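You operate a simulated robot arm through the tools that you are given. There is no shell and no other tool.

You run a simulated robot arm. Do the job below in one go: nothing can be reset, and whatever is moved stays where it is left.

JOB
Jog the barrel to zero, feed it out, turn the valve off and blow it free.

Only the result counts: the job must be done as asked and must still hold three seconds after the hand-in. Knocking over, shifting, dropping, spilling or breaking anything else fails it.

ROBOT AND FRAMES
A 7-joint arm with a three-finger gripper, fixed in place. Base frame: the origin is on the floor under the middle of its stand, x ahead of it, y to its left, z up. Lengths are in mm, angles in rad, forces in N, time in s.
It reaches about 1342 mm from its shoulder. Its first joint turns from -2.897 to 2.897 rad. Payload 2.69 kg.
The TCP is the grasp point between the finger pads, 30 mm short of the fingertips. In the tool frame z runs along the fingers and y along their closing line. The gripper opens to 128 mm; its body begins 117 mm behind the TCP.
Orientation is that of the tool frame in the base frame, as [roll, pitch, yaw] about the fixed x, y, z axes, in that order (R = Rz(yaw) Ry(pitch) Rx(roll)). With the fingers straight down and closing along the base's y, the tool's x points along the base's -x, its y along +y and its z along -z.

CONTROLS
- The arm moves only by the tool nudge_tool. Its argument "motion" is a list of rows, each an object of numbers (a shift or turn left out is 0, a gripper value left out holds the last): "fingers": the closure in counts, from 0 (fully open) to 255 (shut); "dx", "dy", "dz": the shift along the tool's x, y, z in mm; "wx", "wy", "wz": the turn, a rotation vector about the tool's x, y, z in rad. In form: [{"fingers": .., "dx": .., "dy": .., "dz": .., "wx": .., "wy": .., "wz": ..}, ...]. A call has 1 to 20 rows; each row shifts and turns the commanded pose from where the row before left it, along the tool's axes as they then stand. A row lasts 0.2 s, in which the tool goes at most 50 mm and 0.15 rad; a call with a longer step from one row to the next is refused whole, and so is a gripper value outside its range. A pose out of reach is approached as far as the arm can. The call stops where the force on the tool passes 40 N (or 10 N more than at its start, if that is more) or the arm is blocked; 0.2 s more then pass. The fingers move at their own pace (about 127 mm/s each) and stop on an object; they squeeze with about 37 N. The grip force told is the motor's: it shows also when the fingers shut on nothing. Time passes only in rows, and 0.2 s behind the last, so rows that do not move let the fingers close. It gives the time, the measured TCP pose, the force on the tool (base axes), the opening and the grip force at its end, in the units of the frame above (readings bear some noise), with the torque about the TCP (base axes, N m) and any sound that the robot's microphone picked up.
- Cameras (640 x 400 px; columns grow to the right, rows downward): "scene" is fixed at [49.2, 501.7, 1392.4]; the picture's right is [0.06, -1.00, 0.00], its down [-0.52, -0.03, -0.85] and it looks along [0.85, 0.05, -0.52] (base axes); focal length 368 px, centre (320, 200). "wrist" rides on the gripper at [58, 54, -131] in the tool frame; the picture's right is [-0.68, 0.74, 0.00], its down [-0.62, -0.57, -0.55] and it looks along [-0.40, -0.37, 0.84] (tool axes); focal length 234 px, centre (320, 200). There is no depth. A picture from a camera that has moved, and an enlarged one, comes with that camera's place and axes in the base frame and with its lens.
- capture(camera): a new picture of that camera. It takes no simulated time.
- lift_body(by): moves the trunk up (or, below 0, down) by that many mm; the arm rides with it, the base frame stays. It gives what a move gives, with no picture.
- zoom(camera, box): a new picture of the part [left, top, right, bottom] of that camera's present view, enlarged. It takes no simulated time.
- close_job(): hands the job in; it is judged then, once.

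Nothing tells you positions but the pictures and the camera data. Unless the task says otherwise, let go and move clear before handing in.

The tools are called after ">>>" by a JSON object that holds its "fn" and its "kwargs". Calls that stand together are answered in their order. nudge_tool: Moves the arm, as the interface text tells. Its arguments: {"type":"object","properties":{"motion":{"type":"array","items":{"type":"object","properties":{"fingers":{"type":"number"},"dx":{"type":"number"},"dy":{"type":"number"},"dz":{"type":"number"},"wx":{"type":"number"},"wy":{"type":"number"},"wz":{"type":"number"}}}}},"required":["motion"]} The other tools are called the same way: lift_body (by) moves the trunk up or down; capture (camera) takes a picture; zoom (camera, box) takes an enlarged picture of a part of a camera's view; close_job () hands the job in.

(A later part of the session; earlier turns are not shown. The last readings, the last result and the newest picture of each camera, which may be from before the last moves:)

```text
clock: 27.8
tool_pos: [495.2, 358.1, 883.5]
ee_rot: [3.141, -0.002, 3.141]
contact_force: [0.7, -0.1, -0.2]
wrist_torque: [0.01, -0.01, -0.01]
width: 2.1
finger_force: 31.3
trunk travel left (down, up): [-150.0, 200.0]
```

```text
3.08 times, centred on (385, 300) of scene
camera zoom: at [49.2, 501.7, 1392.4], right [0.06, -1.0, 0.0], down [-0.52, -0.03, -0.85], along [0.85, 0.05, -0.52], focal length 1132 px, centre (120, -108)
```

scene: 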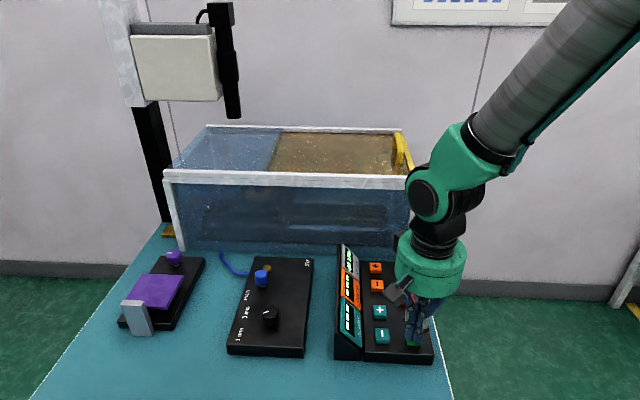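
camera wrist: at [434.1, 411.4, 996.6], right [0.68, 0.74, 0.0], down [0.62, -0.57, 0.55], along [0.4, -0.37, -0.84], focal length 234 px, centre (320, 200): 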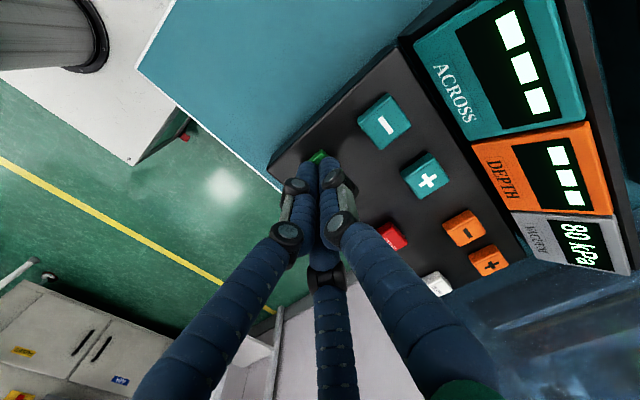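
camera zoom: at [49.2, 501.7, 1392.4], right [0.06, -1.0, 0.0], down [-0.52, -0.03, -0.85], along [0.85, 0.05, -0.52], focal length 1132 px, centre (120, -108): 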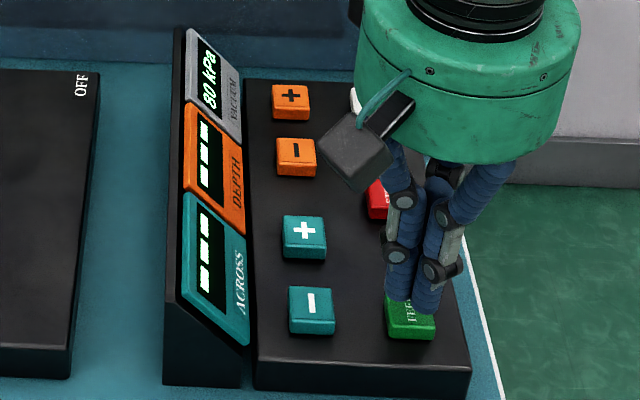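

>>> {"fn": "nudge_tool", "kwargs": {"motion": [{"dz": -30}, {"dz": -30}]}}

>>> {"fn": "zoom", "kwargs": {"camera": "scene", "box": [150, 110, 430, 260]}}

>>> {"fn": "zoom", "kwargs": {"camera": "scene", "box": [325, 235, 445, 365]}}

```text
clock: 28.4
tool_pos: [493.4, 359.4, 945.6]
ee_rot: [-3.14, -0.002, 3.141]
contact_force: [-0.6, 0.4, 0.4]
wrist_torque: [0.02, 0.03, 0.01]
width: 2.3
finger_force: 31.6
trunk travel left (down, up): [-150.0, 200.0]
```

```text
2.29 times, centred on (290, 185) of scene
camera zoom: at [49.2, 501.7, 1392.4], right [0.06, -1.0, 0.0], down [-0.52, -0.03, -0.85], along [0.85, 0.05, -0.52], focal length 841 px, centre (389, 234)
```

zoom: 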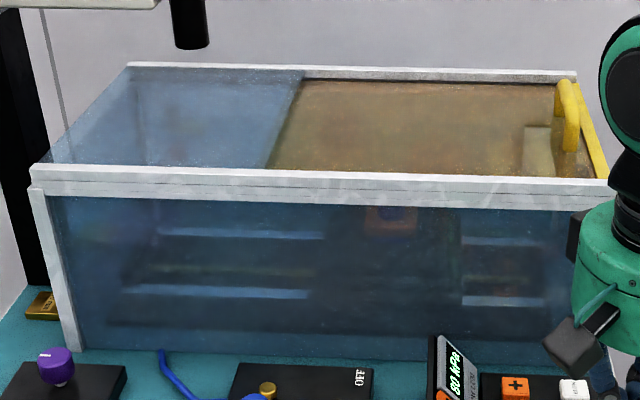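

```text
3.08 times, centred on (385, 300) of scene
camera zoom: at [49.2, 501.7, 1392.4], right [0.06, -1.0, 0.0], down [-0.52, -0.03, -0.85], along [0.85, 0.05, -0.52], focal length 1132 px, centre (120, -108)
```

zoom: 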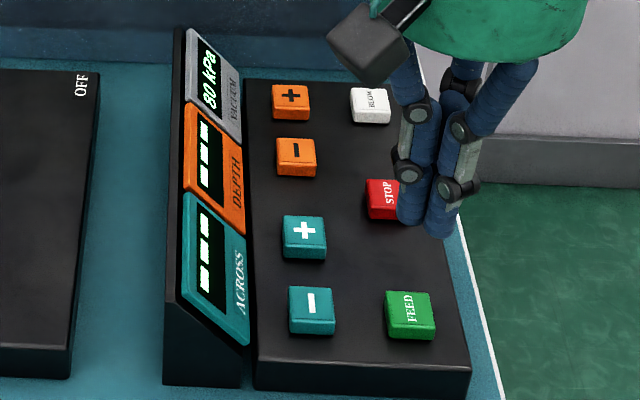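

>>> {"fn": "nudge_tool", "kwargs": {"motion": [{"dz": 0}]}}

>>> {"fn": "zoom", "kwargs": {"camera": "scene", "box": [150, 110, 430, 260]}}

>>> {"fn": "zoom", "kwargs": {"camera": "scene", "box": [325, 235, 445, 365]}}

```text
clock: 28.8
tool_pos: [492.5, 359.6, 946.5]
ee_rot: [-3.141, -0.001, 3.141]
contact_force: [-0.1, 0.0, 0.6]
wrist_torque: [0.0, 0.0, 0.04]
width: 2.2
finger_force: 31.6
trunk travel left (down, up): [-150.0, 200.0]
```

```text
2.29 times, centred on (290, 185) of scene
camera zoom: at [49.2, 501.7, 1392.4], right [0.06, -1.0, 0.0], down [-0.52, -0.03, -0.85], along [0.85, 0.05, -0.52], focal length 841 px, centre (389, 234)
```

zoom: 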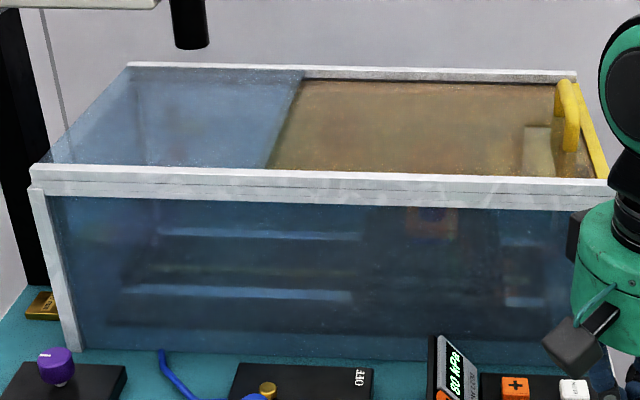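

```text
3.08 times, centred on (385, 300) of scene
camera zoom: at [49.2, 501.7, 1392.4], right [0.06, -1.0, 0.0], down [-0.52, -0.03, -0.85], along [0.85, 0.05, -0.52], focal length 1132 px, centre (120, -108)
```

zoom: 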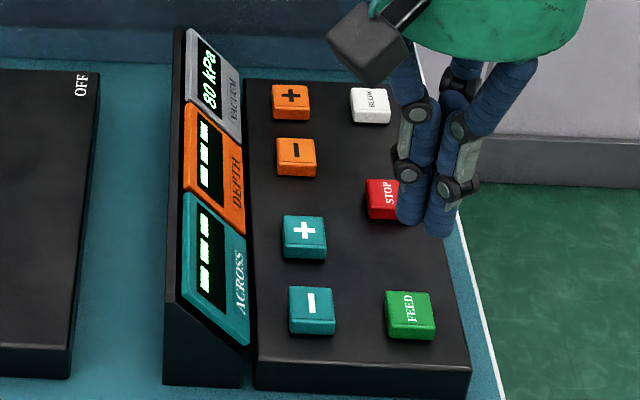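

>>> {"fn": "nudge_tool", "kwargs": {"motion": [{"dz": 0}, {"dz": 0}]}}

>>> {"fn": "zoom", "kwargs": {"camera": "scene", "box": [150, 110, 430, 260]}}

>>> {"fn": "zoom", "kwargs": {"camera": "scene", "box": [325, 235, 445, 365]}}

```text
clock: 29.4
tool_pos: [492.8, 360.5, 946.7]
ee_rot: [-3.141, 0.0, 3.141]
contact_force: [0.1, 1.1, 0.2]
wrist_torque: [0.02, 0.01, 0.03]
width: 2.2
finger_force: 31.4
trunk travel left (down, up): [-150.0, 200.0]
```

```text
2.29 times, centred on (290, 185) of scene
camera zoom: at [49.2, 501.7, 1392.4], right [0.06, -1.0, 0.0], down [-0.52, -0.03, -0.85], along [0.85, 0.05, -0.52], focal length 841 px, centre (389, 234)
```

zoom: 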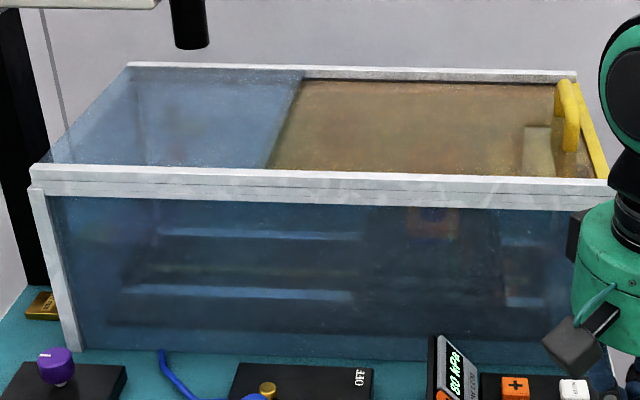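

```text
3.08 times, centred on (385, 300) of scene
camera zoom: at [49.2, 501.7, 1392.4], right [0.06, -1.0, 0.0], down [-0.52, -0.03, -0.85], along [0.85, 0.05, -0.52], focal length 1132 px, centre (120, -108)
```

zoom: 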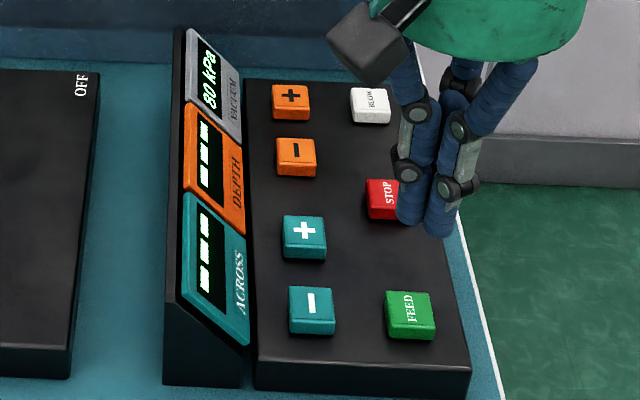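

The carriage has reached the right end and stopped there. Next is the valve: its gold pivot is near (660, 655) and the blue handle near (604, 655), pointing to HOLD, with OFF a quarter turn towards −y. I'll move over that box for a closer look.

>>> {"fn": "nudge_tool", "kwargs": {"motion": [{"dz": -35}, {"dx": -11, "dy": 38}, {"dx": -11, "dy": 38}, {"dx": -11, "dy": 38}, {"dx": -11, "dy": 38}, {"dx": -11, "dy": 38}, {"dx": -11, "dy": 38}, {"dx": -11, "dy": 38}, {"dx": -11, "dy": 38}, {"dx": -12, "dy": 41}, {"dz": 0}]}}

>>> {"fn": "capture", "kwargs": {"camera": "wrist"}}

>>> {"fn": "capture", "kwargs": {"camera": "scene"}}

```text
clock: 31.8
tool_pos: [592.5, 700.7, 977.9]
ee_rot: [-3.14, 0.001, 3.142]
contact_force: [-0.3, 0.3, -0.3]
wrist_torque: [-0.06, 0.02, 0.01]
width: 2.2
finger_force: 31.6
trunk travel left (down, up): [-150.0, 200.0]
```

```text
taken
camera wrist: at [532.6, 754.6, 1108.9], right [0.68, 0.74, 0.0], down [0.62, -0.57, 0.55], along [0.4, -0.37, -0.84], focal length 234 px, centre (320, 200)
```

wrist: 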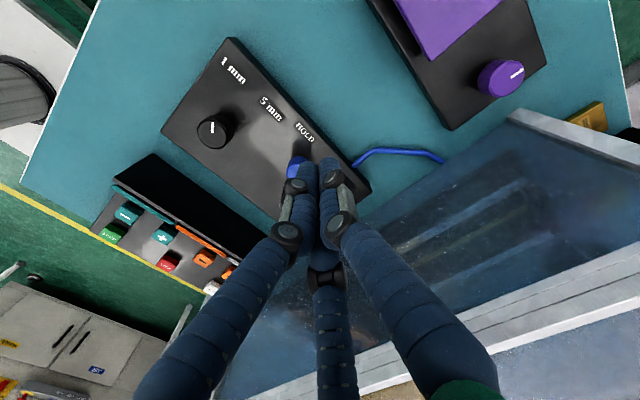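

```text
taken
```

scene: 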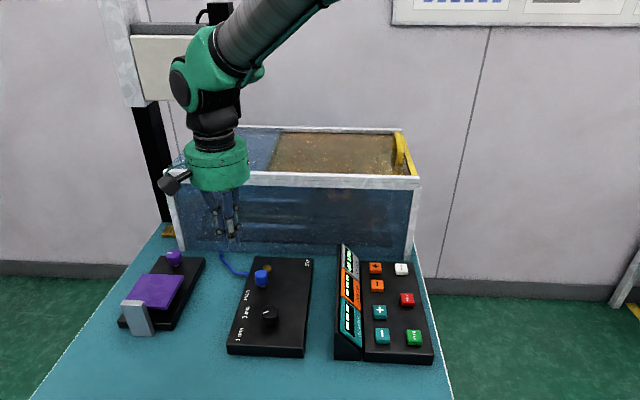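

>>> {"fn": "zoom", "kwargs": {"camera": "wrist", "box": [230, 100, 390, 230]}}

>>> {"fn": "zoom", "kwargs": {"camera": "scene", "box": [220, 245, 320, 345]}}

>>> {"fn": "zoom", "kwargs": {"camera": "scene", "box": [250, 110, 430, 260]}}

>>> {"fn": "zoom", "kwargs": {"camera": "scene", "box": [325, 235, 445, 365]}}

```text
3.08 times, centred on (310, 165) of wrist
camera zoom: at [532.6, 754.6, 1108.9], right [0.68, 0.74, 0.0], down [0.62, -0.57, 0.55], along [0.4, -0.37, -0.84], focal length 720 px, centre (351, 308)
```

zoom: 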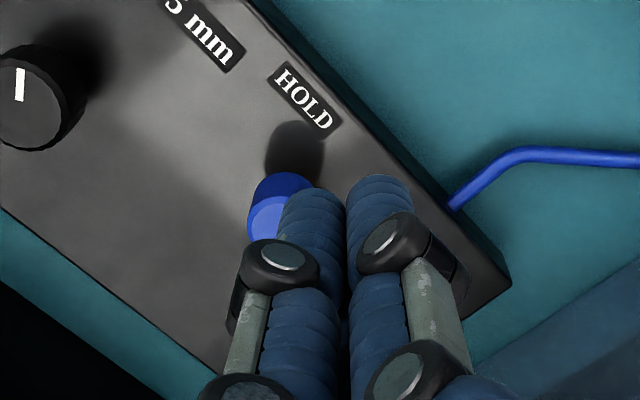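

```text
4.00 times, centred on (270, 295) of scene
camera zoom: at [49.2, 501.7, 1392.4], right [0.06, -1.0, 0.0], down [-0.52, -0.03, -0.85], along [0.85, 0.05, -0.52], focal length 1472 px, centre (520, -180)
```

zoom: 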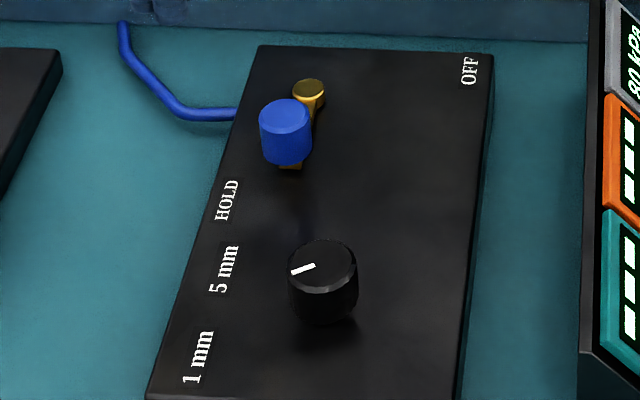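

```text
2.67 times, centred on (340, 185) of scene
camera zoom: at [49.2, 501.7, 1392.4], right [0.06, -1.0, 0.0], down [-0.52, -0.03, -0.85], along [0.85, 0.05, -0.52], focal length 981 px, centre (267, 240)
```

zoom: 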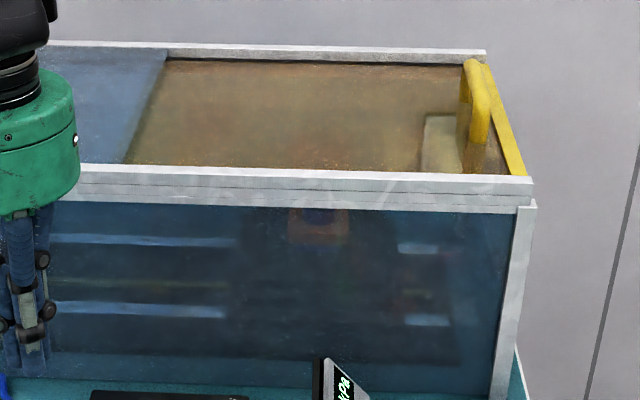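

```text
3.08 times, centred on (385, 300) of scene
camera zoom: at [49.2, 501.7, 1392.4], right [0.06, -1.0, 0.0], down [-0.52, -0.03, -0.85], along [0.85, 0.05, -0.52], focal length 1132 px, centre (120, -108)
```

zoom: 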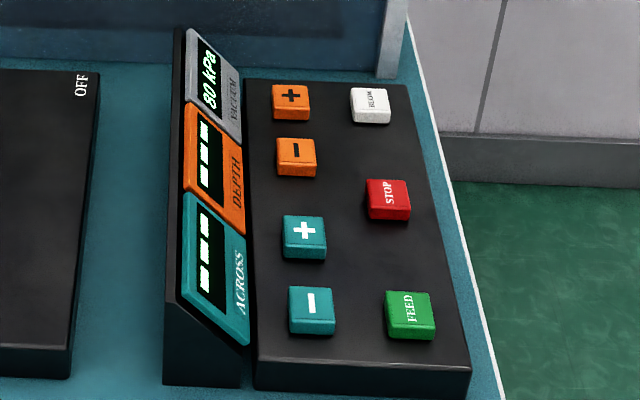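

The carriage is still at the right end. The handle matches my estimate, so I'll place the closed fingers on its +y side at handle height before pushing it round the arc.

>>> {"fn": "nudge_tool", "kwargs": {"motion": [{"dx": -11, "dy": 2}, {"dz": 35}, {"dz": 35}, {"dz": 20}, {"dz": 5}, {"dz": 0}]}}

>>> {"fn": "zoom", "kwargs": {"camera": "wrist", "box": [200, 70, 400, 230]}}

>>> {"fn": "zoom", "kwargs": {"camera": "scene", "box": [180, 200, 320, 345]}}

```text
clock: 33.2
tool_pos: [607.3, 704.5, 884.0]
ee_rot: [3.141, -0.001, 3.141]
contact_force: [0.2, -0.3, 0.4]
wrist_torque: [-0.01, 0.01, 0.04]
width: 2.1
finger_force: 31.5
trunk travel left (down, up): [-150.0, 200.0]
```

```text
2.50 times, centred on (300, 150) of wrist
camera zoom: at [546.8, 757.4, 1016.2], right [0.68, 0.74, 0.0], down [0.62, -0.57, 0.55], along [0.4, -0.37, -0.84], focal length 585 px, centre (370, 325)
```

zoom: 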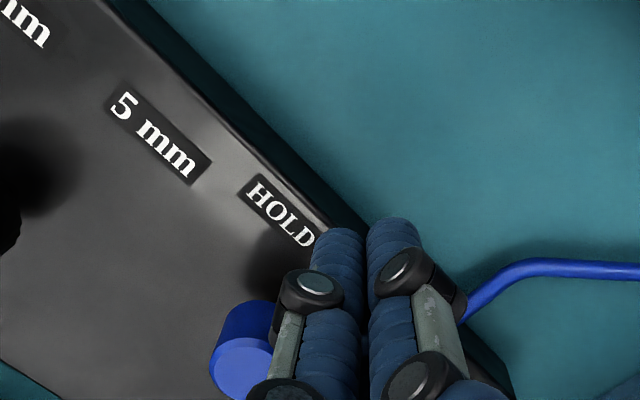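

```text
2.76 times, centred on (250, 272) of scene
camera zoom: at [49.2, 501.7, 1392.4], right [0.06, -1.0, 0.0], down [-0.52, -0.03, -0.85], along [0.85, 0.05, -0.52], focal length 1015 px, centre (513, 0)
```

zoom: 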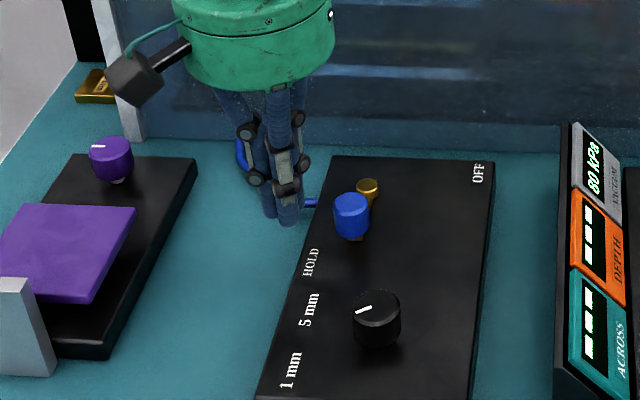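

>>> {"fn": "nudge_tool", "kwargs": {"motion": [{"dx": 1.5, "dz": 5}, {"dy": -8}, {"dy": -6}, {"dy": -4}, {"dz": 0}]}}

>>> {"fn": "zoom", "kwargs": {"camera": "wrist", "box": [200, 70, 400, 230]}}

>>> {"fn": "zoom", "kwargs": {"camera": "scene", "box": [200, 210, 320, 330]}}

```text
clock: 34.4
tool_pos: [604.1, 686.3, 879.1]
ee_rot: [-3.141, 0.0, -3.141]
contact_force: [-0.1, -0.4, 1.4]
wrist_torque: [0.05, 0.06, 0.02]
width: 2.0
finger_force: 31.5
trunk travel left (down, up): [-150.0, 200.0]
```

```text
2.50 times, centred on (300, 150) of wrist
camera zoom: at [545.1, 740.0, 1010.7], right [0.68, 0.74, 0.0], down [0.62, -0.57, 0.55], along [0.4, -0.37, -0.84], focal length 585 px, centre (370, 325)
```

zoom: 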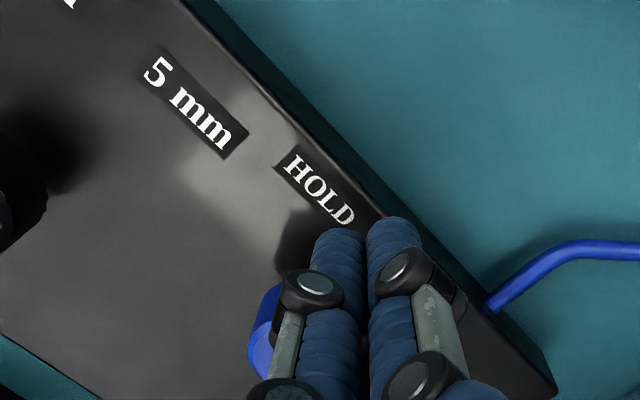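

```text
3.33 times, centred on (260, 270) of scene
camera zoom: at [49.2, 501.7, 1392.4], right [0.06, -1.0, 0.0], down [-0.52, -0.03, -0.85], along [0.85, 0.05, -0.52], focal length 1226 px, centre (520, -33)
```

zoom: 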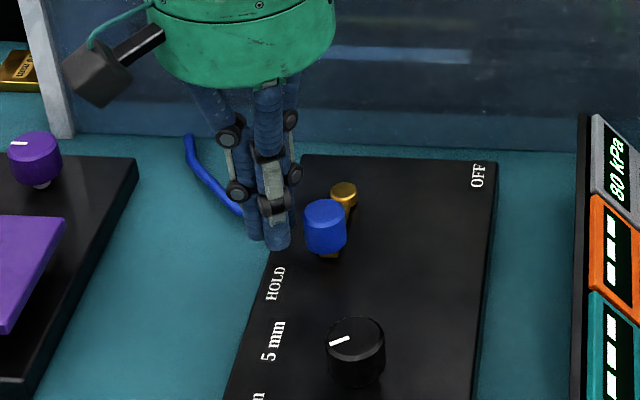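

>>> {"fn": "nudge_tool", "kwargs": {"motion": [{"dy": -3}, {"dy": -3}, {"dy": -3}, {"dy": -2}, {"dz": 0}]}}

>>> {"fn": "zoom", "kwargs": {"camera": "scene", "box": [200, 210, 320, 330]}}

```text
clock: 35.6
tool_pos: [603.8, 675.3, 879.1]
ee_rot: [3.141, 0.002, 3.141]
contact_force: [0.4, 0.8, -0.9]
wrist_torque: [0.01, 0.0, 0.02]
width: 2.1
finger_force: 31.2
trunk travel left (down, up): [-150.0, 200.0]
```

```text
3.33 times, centred on (260, 270) of scene
camera zoom: at [49.2, 501.7, 1392.4], right [0.06, -1.0, 0.0], down [-0.52, -0.03, -0.85], along [0.85, 0.05, -0.52], focal length 1226 px, centre (520, -33)
```

zoom: 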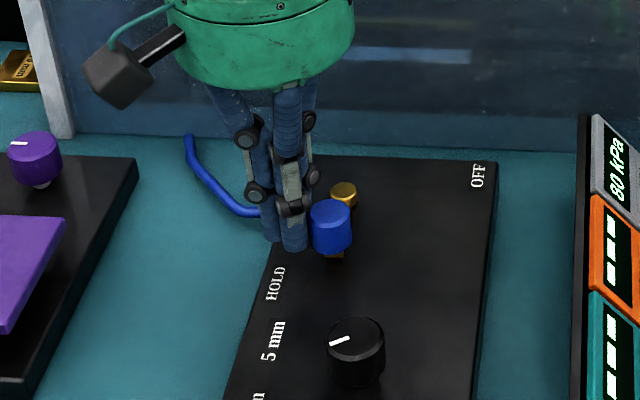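

The handle has started to move with almost no resistance. I'll keep following the arc, turning the tool along with the lever.

>>> {"fn": "nudge_tool", "kwargs": {"motion": [{"dx": 2.2, "dy": -5.7, "wz": -0.1}, {"dx": 2.2, "dy": -5.7, "wz": -0.1}, {"dx": 2.2, "dy": -5.7, "wz": -0.1}, {"dx": 2.2, "dy": -5.7, "wz": -0.1}, {"dx": 2.2, "dy": -5.7, "wz": -0.1}, {"dz": 0}]}}

>>> {"fn": "zoom", "kwargs": {"camera": "scene", "box": [200, 210, 320, 330]}}

>>> {"fn": "capture", "kwargs": {"camera": "wrist"}}

```text
clock: 37.0
tool_pos: [597.7, 646.6, 880.7]
ee_rot: [3.141, -0.001, -2.642]
contact_force: [0.0, 0.4, -0.9]
wrist_torque: [0.01, -0.01, 0.01]
width: 1.9
finger_force: 31.4
trunk travel left (down, up): [-150.0, 200.0]
```

```text
3.33 times, centred on (260, 270) of scene
camera zoom: at [49.2, 501.7, 1392.4], right [0.06, -1.0, 0.0], down [-0.52, -0.03, -0.85], along [0.85, 0.05, -0.52], focal length 1226 px, centre (520, -33)
```

zoom: 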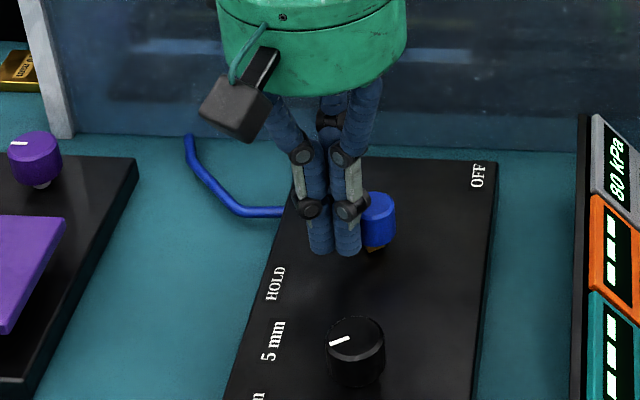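

```text
taken
camera wrist: at [520.4, 664.1, 1011.8], right [0.24, 0.97, 0.0], down [0.81, -0.2, 0.55], along [0.53, -0.13, -0.84], focal length 234 px, centre (320, 200)
```

wrist: 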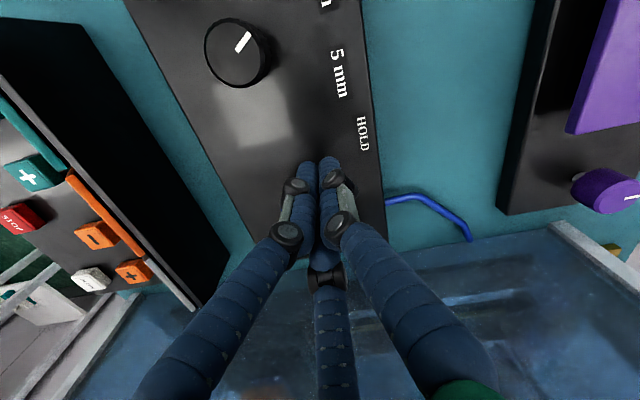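

>>> {"fn": "nudge_tool", "kwargs": {"motion": [{"dx": 2.2, "dy": -5.7, "wz": -0.1}, {"dx": 2.2, "dy": -5.7, "wz": -0.1}, {"dx": 2.2, "dy": -5.7, "wz": -0.1}, {"dx": 2.2, "dy": -5.7, "wz": -0.1}, {"dx": 2.2, "dy": -5.7, "wz": -0.1}, {"dz": 0}]}}

>>> {"fn": "zoom", "kwargs": {"camera": "scene", "box": [200, 210, 320, 330]}}

>>> {"fn": "capture", "kwargs": {"camera": "wrist"}}

```text
clock: 38.4
tool_pos: [608.3, 616.7, 879.7]
ee_rot: [3.141, 0.0, -2.142]
contact_force: [0.7, 0.4, -0.7]
wrist_torque: [0.0, -0.03, 0.03]
width: 1.9
finger_force: 31.1
trunk travel left (down, up): [-150.0, 200.0]
```

```text
3.33 times, centred on (260, 270) of scene
camera zoom: at [49.2, 501.7, 1392.4], right [0.06, -1.0, 0.0], down [-0.52, -0.03, -0.85], along [0.85, 0.05, -0.52], focal length 1226 px, centre (520, -33)
```

zoom: 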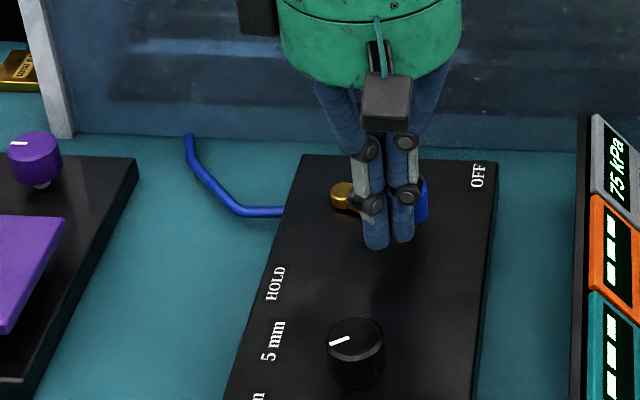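

```text
taken
camera wrist: at [530.7, 595.5, 1011.2], right [-0.25, 0.97, 0.0], down [0.81, 0.21, 0.55], along [0.53, 0.14, -0.84], focal length 234 px, centre (320, 200)
```

wrist: 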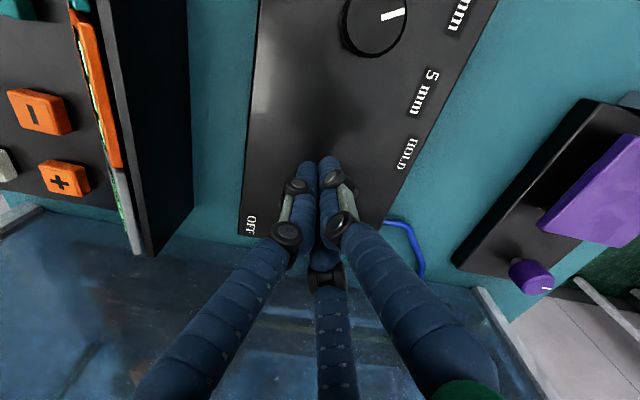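

Vacuum is starting to fall (75 kPa). I'll continue the turn towards OFF.

>>> {"fn": "nudge_tool", "kwargs": {"motion": [{"dx": 2.2, "dy": -5.7, "wz": -0.1}, {"dx": 2.2, "dy": -5.7, "wz": -0.1}, {"dx": 2.2, "dy": -5.7, "wz": -0.1}, {"dx": 2.2, "dy": -5.7, "wz": -0.1}, {"dz": 0}]}}

>>> {"fn": "zoom", "kwargs": {"camera": "scene", "box": [200, 210, 320, 330]}}

>>> {"fn": "zoom", "kwargs": {"camera": "scene", "box": [325, 235, 445, 365]}}

```text
clock: 39.6
tool_pos: [625.5, 600.6, 881.9]
ee_rot: [-3.141, -0.001, -1.741]
contact_force: [-0.4, 0.6, -0.3]
wrist_torque: [-0.02, 0.02, 0.01]
width: 2.2
finger_force: 31.2
trunk travel left (down, up): [-150.0, 200.0]
```

```text
3.33 times, centred on (260, 270) of scene
camera zoom: at [49.2, 501.7, 1392.4], right [0.06, -1.0, 0.0], down [-0.52, -0.03, -0.85], along [0.85, 0.05, -0.52], focal length 1226 px, centre (520, -33)
```

zoom: 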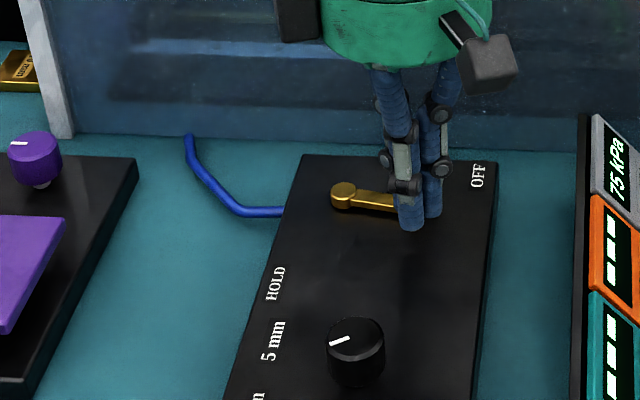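

```text
3.08 times, centred on (385, 300) of scene
camera zoom: at [49.2, 501.7, 1392.4], right [0.06, -1.0, 0.0], down [-0.52, -0.03, -0.85], along [0.85, 0.05, -0.52], focal length 1132 px, centre (120, -108)
```

zoom: 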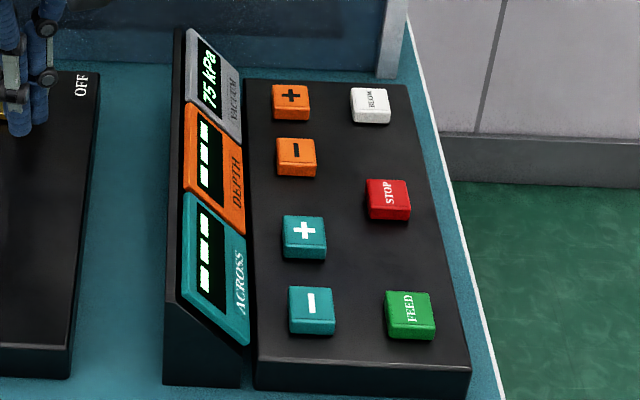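

>>> {"fn": "nudge_tool", "kwargs": {"motion": [{"dx": 1.1, "dy": -2.85, "wz": -0.05}, {"dx": 1.1, "dy": -2.85, "wz": -0.05}, {"dz": 0}]}}

>>> {"fn": "zoom", "kwargs": {"camera": "scene", "box": [220, 210, 320, 310]}}

>>> {"fn": "zoom", "kwargs": {"camera": "scene", "box": [325, 235, 445, 365]}}

>>> {"fn": "zoom", "kwargs": {"camera": "wrist", "box": [200, 80, 440, 260]}}

```text
clock: 40.4
tool_pos: [631.2, 597.0, 880.4]
ee_rot: [-3.141, 0.0, -1.642]
contact_force: [-0.5, -0.3, -0.3]
wrist_torque: [-0.01, 0.04, -0.03]
width: 2.2
finger_force: 31.1
trunk travel left (down, up): [-150.0, 200.0]
```

```text
4.00 times, centred on (270, 260) of scene
camera zoom: at [49.2, 501.7, 1392.4], right [0.06, -1.0, 0.0], down [-0.52, -0.03, -0.85], along [0.85, 0.05, -0.52], focal length 1472 px, centre (520, -40)
```

zoom: 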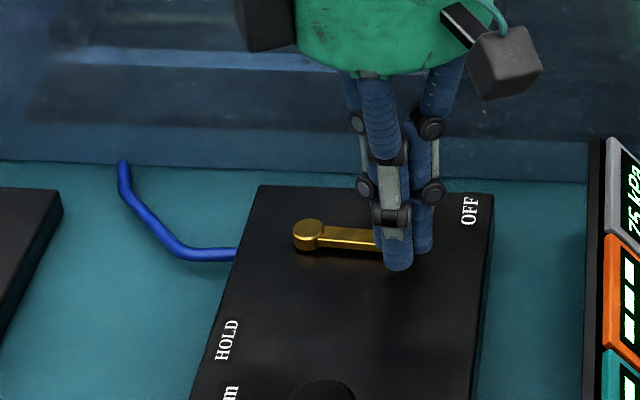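

```text
3.08 times, centred on (385, 300) of scene
camera zoom: at [49.2, 501.7, 1392.4], right [0.06, -1.0, 0.0], down [-0.52, -0.03, -0.85], along [0.85, 0.05, -0.52], focal length 1132 px, centre (120, -108)
```

zoom: 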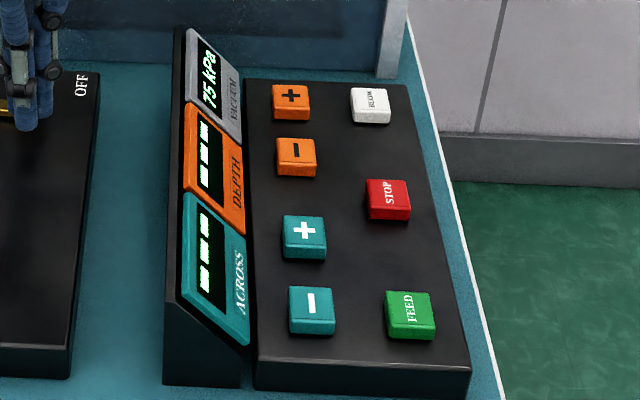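

```text
2.22 times, centred on (320, 170) of wrist
camera zoom: at [572.3, 542.7, 1012.5], right [-0.69, 0.73, 0.0], down [0.61, 0.57, 0.55], along [0.4, 0.38, -0.84], focal length 520 px, centre (320, 267)
```

zoom: 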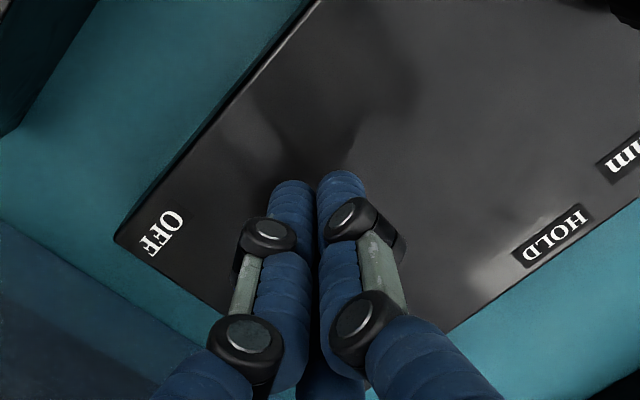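

The lever is now about 85° round. I'll ease it further until it meets its stop.

>>> {"fn": "nudge_tool", "kwargs": {"motion": [{"dx": 1, "dy": -2, "wz": -0.035}, {"dx": 0.6, "dy": -2, "wz": -0.035}, {"dy": -1}, {"dy": -1}, {"dz": 0}]}}

>>> {"fn": "zoom", "kwargs": {"camera": "scene", "box": [220, 210, 320, 310]}}

>>> {"fn": "zoom", "kwargs": {"camera": "scene", "box": [325, 235, 445, 365]}}

```text
clock: 41.6
tool_pos: [634.9, 596.5, 880.5]
ee_rot: [-3.14, -0.001, -1.571]
contact_force: [-6.1, -0.3, -0.7]
wrist_torque: [0.01, 0.09, 0.01]
width: 2.0
finger_force: 31.6
trunk travel left (down, up): [-150.0, 200.0]
```

```text
4.00 times, centred on (270, 260) of scene
camera zoom: at [49.2, 501.7, 1392.4], right [0.06, -1.0, 0.0], down [-0.52, -0.03, -0.85], along [0.85, 0.05, -0.52], focal length 1472 px, centre (520, -40)
```

zoom: 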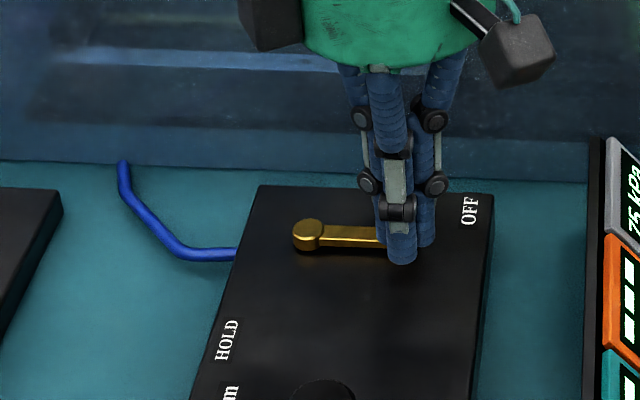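

```text
3.08 times, centred on (385, 300) of scene
camera zoom: at [49.2, 501.7, 1392.4], right [0.06, -1.0, 0.0], down [-0.52, -0.03, -0.85], along [0.85, 0.05, -0.52], focal length 1132 px, centre (120, -108)
```

zoom: 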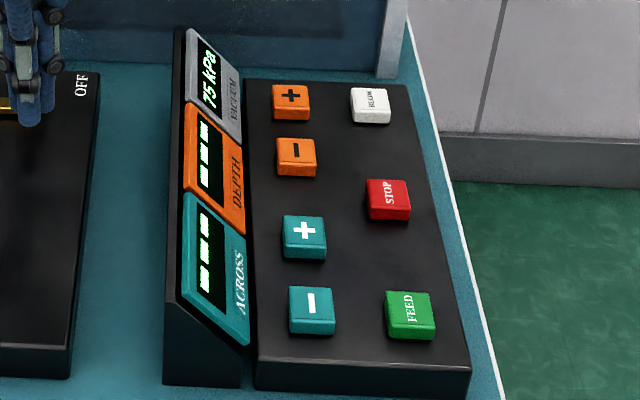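

There is a 6 N reaction, which suggests the lever is at its end stop. I'll push slightly more to confirm, then back away.

>>> {"fn": "nudge_tool", "kwargs": {"motion": [{"dy": -1}, {"dy": -1}, {"dz": 0}]}}

>>> {"fn": "nudge_tool", "kwargs": {"motion": [{"dy": 5}, {"dy": 15}, {"dy": 15}, {"dz": -20}, {"dz": -40}, {"dz": -40}, {"dz": 0}]}}

>>> {"fn": "zoom", "kwargs": {"camera": "scene", "box": [220, 210, 320, 310]}}

>>> {"fn": "zoom", "kwargs": {"camera": "scene", "box": [325, 235, 445, 365]}}

>>> {"fn": "capture", "kwargs": {"camera": "wrist"}}

>>> {"fn": "capture", "kwargs": {"camera": "scene"}}

```text
clock: 42.4
tool_pos: [636.4, 596.8, 880.6]
ee_rot: [-3.141, 0.0, -1.571]
contact_force: [-25.2, 8.3, 3.5]
wrist_torque: [0.14, 0.41, 0.25]
width: 2.0
finger_force: 31.3
trunk travel left (down, up): [-150.0, 200.0]
```

```text
clock: 44.0
tool_pos: [602.3, 596.9, 979.2]
ee_rot: [3.141, -0.001, -1.573]
contact_force: [-0.5, -0.4, 0.7]
wrist_torque: [0.04, -0.04, 0.01]
width: 2.0
finger_force: 31.7
trunk travel left (down, up): [-150.0, 200.0]
```

```text
4.00 times, centred on (270, 260) of scene
camera zoom: at [49.2, 501.7, 1392.4], right [0.06, -1.0, 0.0], down [-0.52, -0.03, -0.85], along [0.85, 0.05, -0.52], focal length 1472 px, centre (520, -40)
```

zoom: 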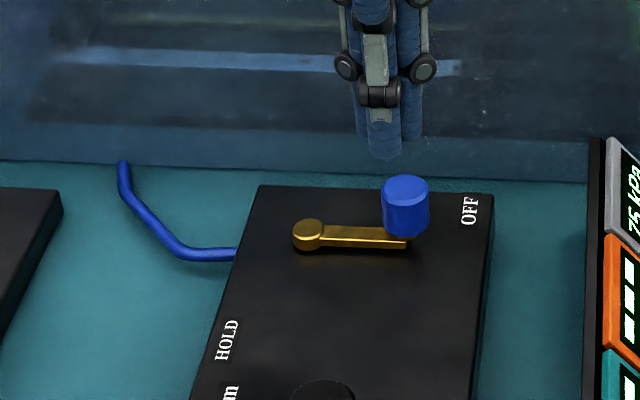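

```text
3.08 times, centred on (385, 300) of scene
camera zoom: at [49.2, 501.7, 1392.4], right [0.06, -1.0, 0.0], down [-0.52, -0.03, -0.85], along [0.85, 0.05, -0.52], focal length 1132 px, centre (120, -108)
```

zoom: 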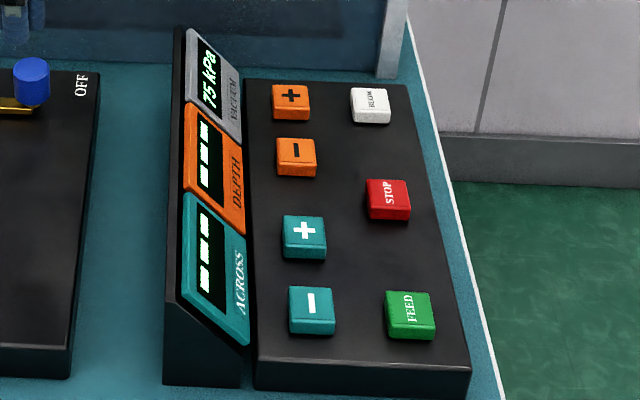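

```text
taken
camera wrist: at [547.3, 537.5, 1110.7], right [-0.74, 0.68, 0.0], down [0.57, 0.62, 0.55], along [0.37, 0.4, -0.84], focal length 234 px, centre (320, 200)
```

wrist: 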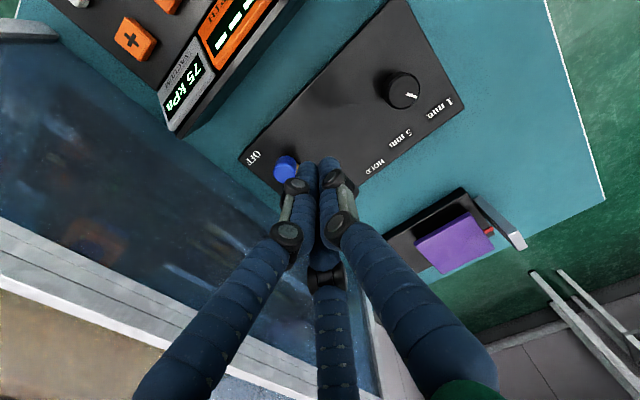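

```text
taken
```

scene: 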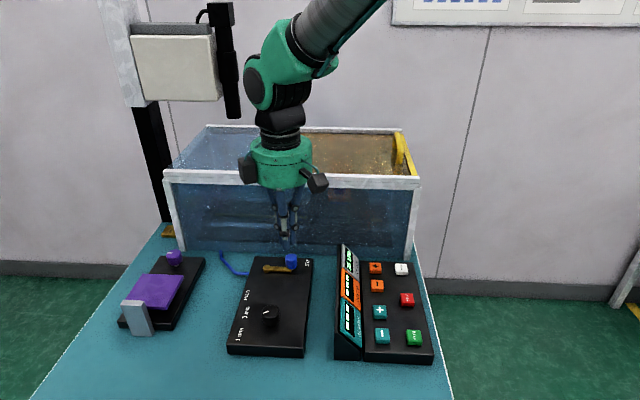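

The valve lever is at OFF against its stop. I'll look through the tank glass at the fed-out part before blowing.

>>> {"fn": "zoom", "kwargs": {"camera": "wrist", "box": [0, 150, 240, 330]}}

>>> {"fn": "zoom", "kwargs": {"camera": "scene", "box": [310, 180, 420, 250]}}

```text
2.22 times, centred on (120, 240) of wrist
camera zoom: at [547.3, 537.5, 1110.7], right [-0.74, 0.68, 0.0], down [0.57, 0.62, 0.55], along [0.37, 0.4, -0.84], focal length 520 px, centre (764, 111)
```

zoom: 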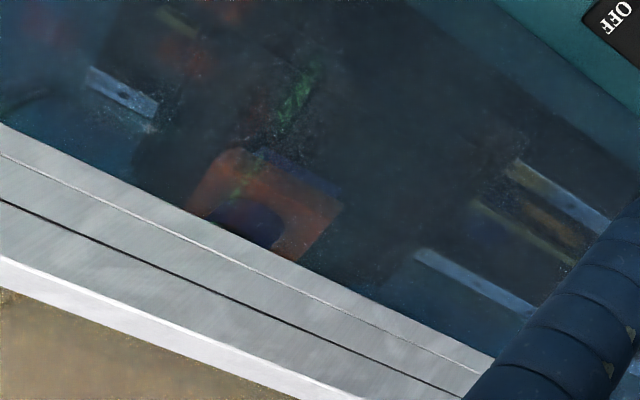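

```text
5.71 times, centred on (365, 215) of scene
camera zoom: at [49.2, 501.7, 1392.4], right [0.06, -1.0, 0.0], down [-0.52, -0.03, -0.85], along [0.85, 0.05, -0.52], focal length 2102 px, centre (63, 114)
```

zoom: 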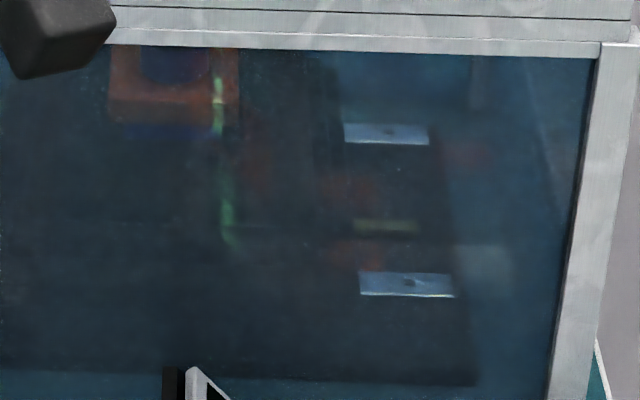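

Vacuum holds at 75 kPa and the part is fed out. Next I'll tilt the hand back, away from the tank, and move over to BLOW at about (672, 359).

>>> {"fn": "nudge_tool", "kwargs": {"motion": [{"wx": 0.14}, {"wx": 0.13}, {"wx": 0.13}, {"dx": 39.7, "dy": -7.5, "dz": 10.4}, {"dx": 39.7, "dy": -7.5, "dz": 10.4}, {"dx": 39.7, "dy": -7.5, "dz": 10.4}, {"dx": 39.7, "dy": -7.5, "dz": 10.4}, {"dx": 39.7, "dy": -7.5, "dz": 10.4}, {"dx": 39.7, "dy": -7.5, "dz": 10.4}, {"dz": 0}]}}

>>> {"fn": "capture", "kwargs": {"camera": "wrist"}}

>>> {"fn": "capture", "kwargs": {"camera": "scene"}}

```text
clock: 46.2
tool_pos: [671.1, 354.5, 941.3]
ee_rot: [-2.742, 0.001, -1.574]
contact_force: [-0.2, 0.1, -0.2]
wrist_torque: [0.05, 0.0, 0.07]
width: 2.0
finger_force: 31.3
trunk travel left (down, up): [-150.0, 200.0]
```

```text
taken
camera wrist: at [570.6, 295.2, 1040.1], right [-0.68, 0.68, -0.29], down [0.31, 0.61, 0.73], along [0.67, 0.4, -0.63], focal length 234 px, centre (320, 200)
```

wrist: 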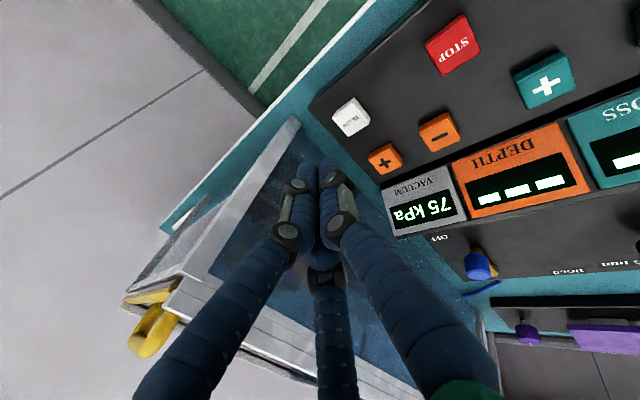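

```text
taken
```

scene: 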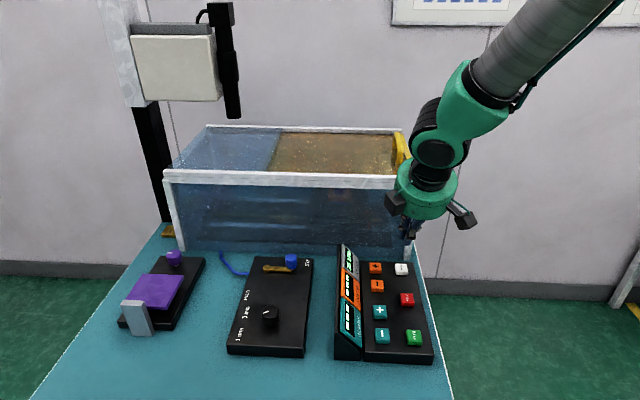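

>>> {"fn": "nudge_tool", "kwargs": {"motion": [{"dx": -0.8, "dy": 9.67, "dz": 19.4}, {"dx": -0.8, "dy": 9.67, "dz": 19.4}, {"dx": -0.8, "dy": 9.67, "dz": 19.4}, {"dz": 0}]}}

>>> {"fn": "zoom", "kwargs": {"camera": "wrist", "box": [240, 60, 440, 220]}}

>>> {"fn": "zoom", "kwargs": {"camera": "scene", "box": [330, 180, 450, 300]}}

```text
clock: 47.2
tool_pos: [666.4, 360.5, 875.6]
ee_rot: [-2.742, 0.0, -1.572]
contact_force: [-0.3, -0.7, -0.8]
wrist_torque: [-0.02, 0.02, -0.02]
width: 2.2
finger_force: 31.2
trunk travel left (down, up): [-150.0, 200.0]
```

```text
2.50 times, centred on (340, 140) of wrist
camera zoom: at [565.2, 301.2, 975.8], right [-0.68, 0.68, -0.29], down [0.31, 0.62, 0.73], along [0.67, 0.4, -0.63], focal length 585 px, centre (270, 350)
```

zoom: 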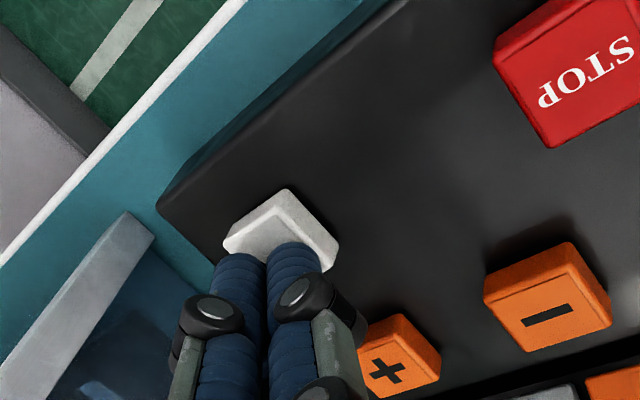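

```text
3.33 times, centred on (390, 240) of scene
camera zoom: at [49.2, 501.7, 1392.4], right [0.06, -1.0, 0.0], down [-0.52, -0.03, -0.85], along [0.85, 0.05, -0.52], focal length 1226 px, centre (87, 67)
```

zoom: 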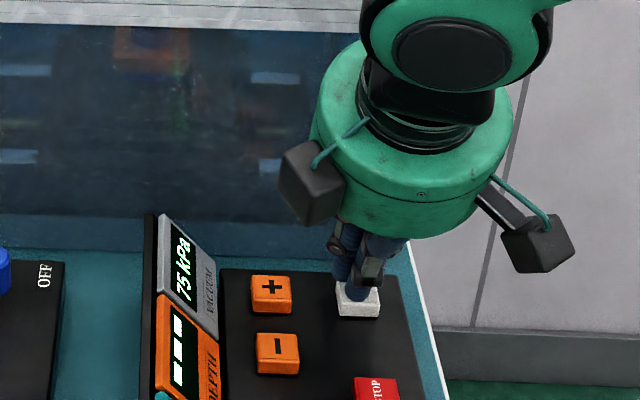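

The fingertips are over BLOW. I'll press gently.

>>> {"fn": "nudge_tool", "kwargs": {"motion": [{"dy": 2.76, "dz": -1.17}, {"dy": 0.78, "dz": 1.84}, {"dy": 0.78, "dz": 1.84}, {"dy": 0.39, "dz": 0.92}, {"dy": 0.39, "dz": 0.92}, {"dz": 0}]}}

>>> {"fn": "zoom", "kwargs": {"camera": "scene", "box": [330, 180, 450, 300]}}

```text
clock: 48.6
tool_pos: [661.3, 360.9, 868.5]
ee_rot: [-2.742, 0.001, -1.571]
contact_force: [-0.5, 0.5, 1.5]
wrist_torque: [0.0, 0.0, 0.03]
width: 2.1
finger_force: 31.4
trunk travel left (down, up): [-150.0, 200.0]
```

```text
3.33 times, centred on (390, 240) of scene
camera zoom: at [49.2, 501.7, 1392.4], right [0.06, -1.0, 0.0], down [-0.52, -0.03, -0.85], along [0.85, 0.05, -0.52], focal length 1226 px, centre (87, 67)
```

zoom: 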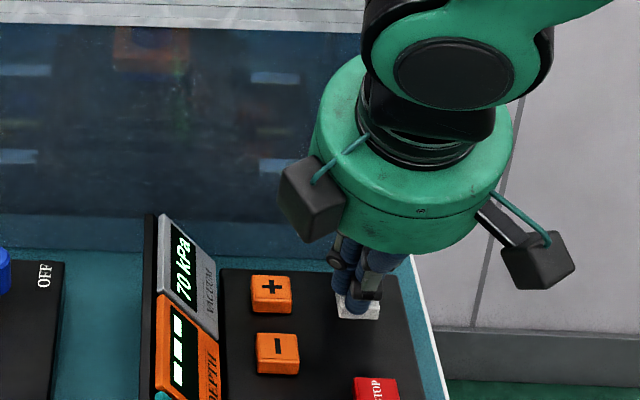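

>>> {"fn": "nudge_tool", "kwargs": {"motion": [{"dy": 0.39, "dz": 0.92}, {"dy": 0.39, "dz": 0.92}, {"dz": 0}]}}

>>> {"fn": "zoom", "kwargs": {"camera": "scene", "box": [330, 180, 450, 300]}}

```text
clock: 49.4
tool_pos: [660.4, 360.9, 866.0]
ee_rot: [-2.742, 0.0, -1.572]
contact_force: [-1.3, -0.5, 2.4]
wrist_torque: [0.04, 0.01, -0.01]
width: 1.9
finger_force: 31.3
trunk travel left (down, up): [-150.0, 200.0]
heard: click
```

```text
3.33 times, centred on (390, 240) of scene
camera zoom: at [49.2, 501.7, 1392.4], right [0.06, -1.0, 0.0], down [-0.52, -0.03, -0.85], along [0.85, 0.05, -0.52], focal length 1226 px, centre (87, 67)
```

zoom: 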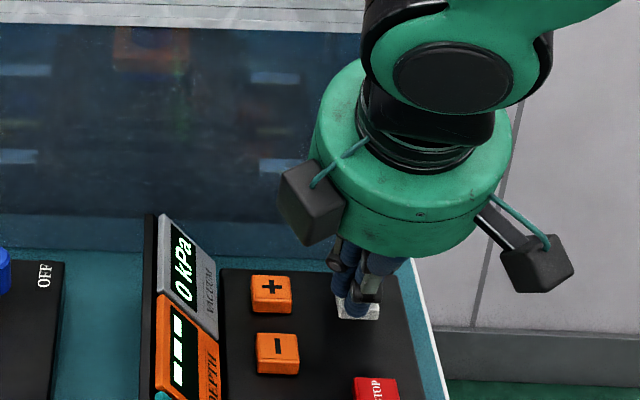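

BLOW clicked and vacuum dropped to 0 kPa. I'll hold briefly, then lift clear and check everything.

>>> {"fn": "nudge_tool", "kwargs": {"motion": [{"dz": 0}, {"dz": 0}, {"dz": 0}]}}

>>> {"fn": "zoom", "kwargs": {"camera": "scene", "box": [310, 120, 430, 280]}}

>>> {"fn": "nudge_tool", "kwargs": {"motion": [{"dy": -3.9, "dz": -9.2}, {"dy": -9.7, "dz": -23}, {"dy": -9.7, "dz": -23}, {"dy": -9.7, "dz": -23}, {"dz": 0}]}}

>>> {"fn": "capture", "kwargs": {"camera": "wrist"}}

>>> {"fn": "capture", "kwargs": {"camera": "scene"}}

```text
clock: 50.2
tool_pos: [661.2, 361.2, 866.3]
ee_rot: [-2.742, 0.001, -1.572]
contact_force: [-0.5, 0.9, 1.5]
wrist_torque: [0.03, 0.02, 0.0]
width: 2.2
finger_force: 31.6
trunk travel left (down, up): [-150.0, 200.0]
```

```text
2.50 times, centred on (370, 200) of scene
camera zoom: at [49.2, 501.7, 1392.4], right [0.06, -1.0, 0.0], down [-0.52, -0.03, -0.85], along [0.85, 0.05, -0.52], focal length 920 px, centre (195, 200)
```

zoom: 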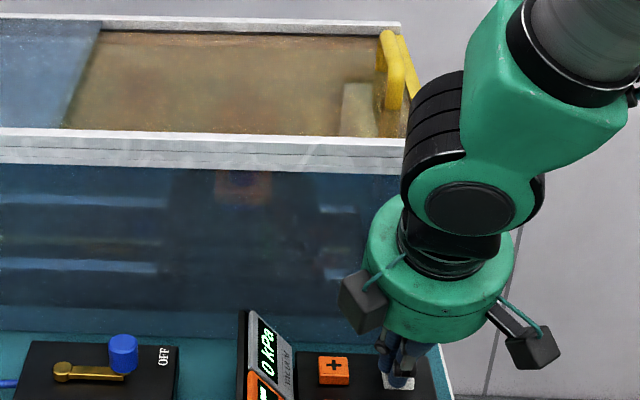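

```text
clock: 51.4
tool_pos: [662.4, 359.8, 954.5]
ee_rot: [-2.742, 0.0, -1.572]
contact_force: [-0.4, -0.2, 0.5]
wrist_torque: [-0.01, 0.01, 0.01]
width: 2.0
finger_force: 31.2
trunk travel left (down, up): [-150.0, 200.0]
```

```text
taken
camera wrist: at [560.7, 301.3, 1054.3], right [-0.68, 0.68, -0.29], down [0.31, 0.62, 0.73], along [0.67, 0.4, -0.63], focal length 234 px, centre (320, 200)
```

wrist: 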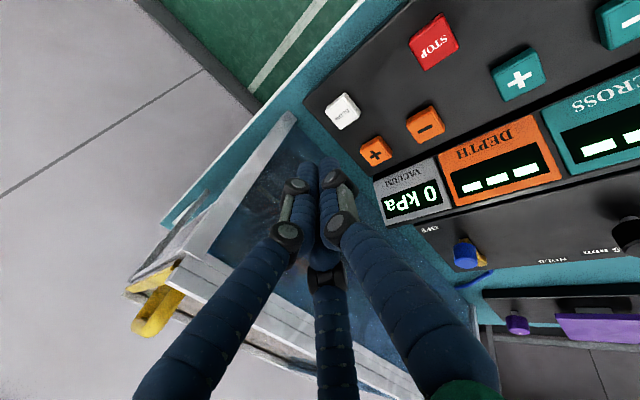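

```text
taken
```

scene: 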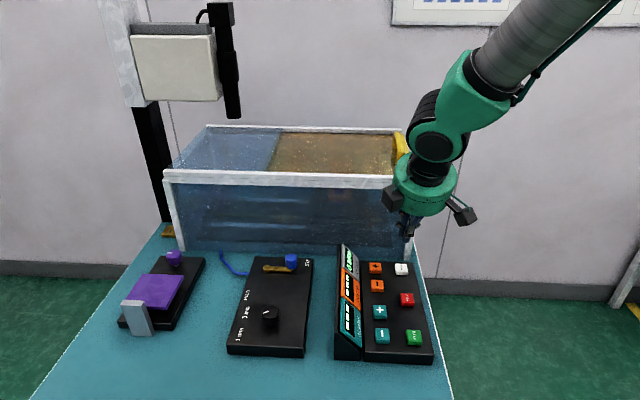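

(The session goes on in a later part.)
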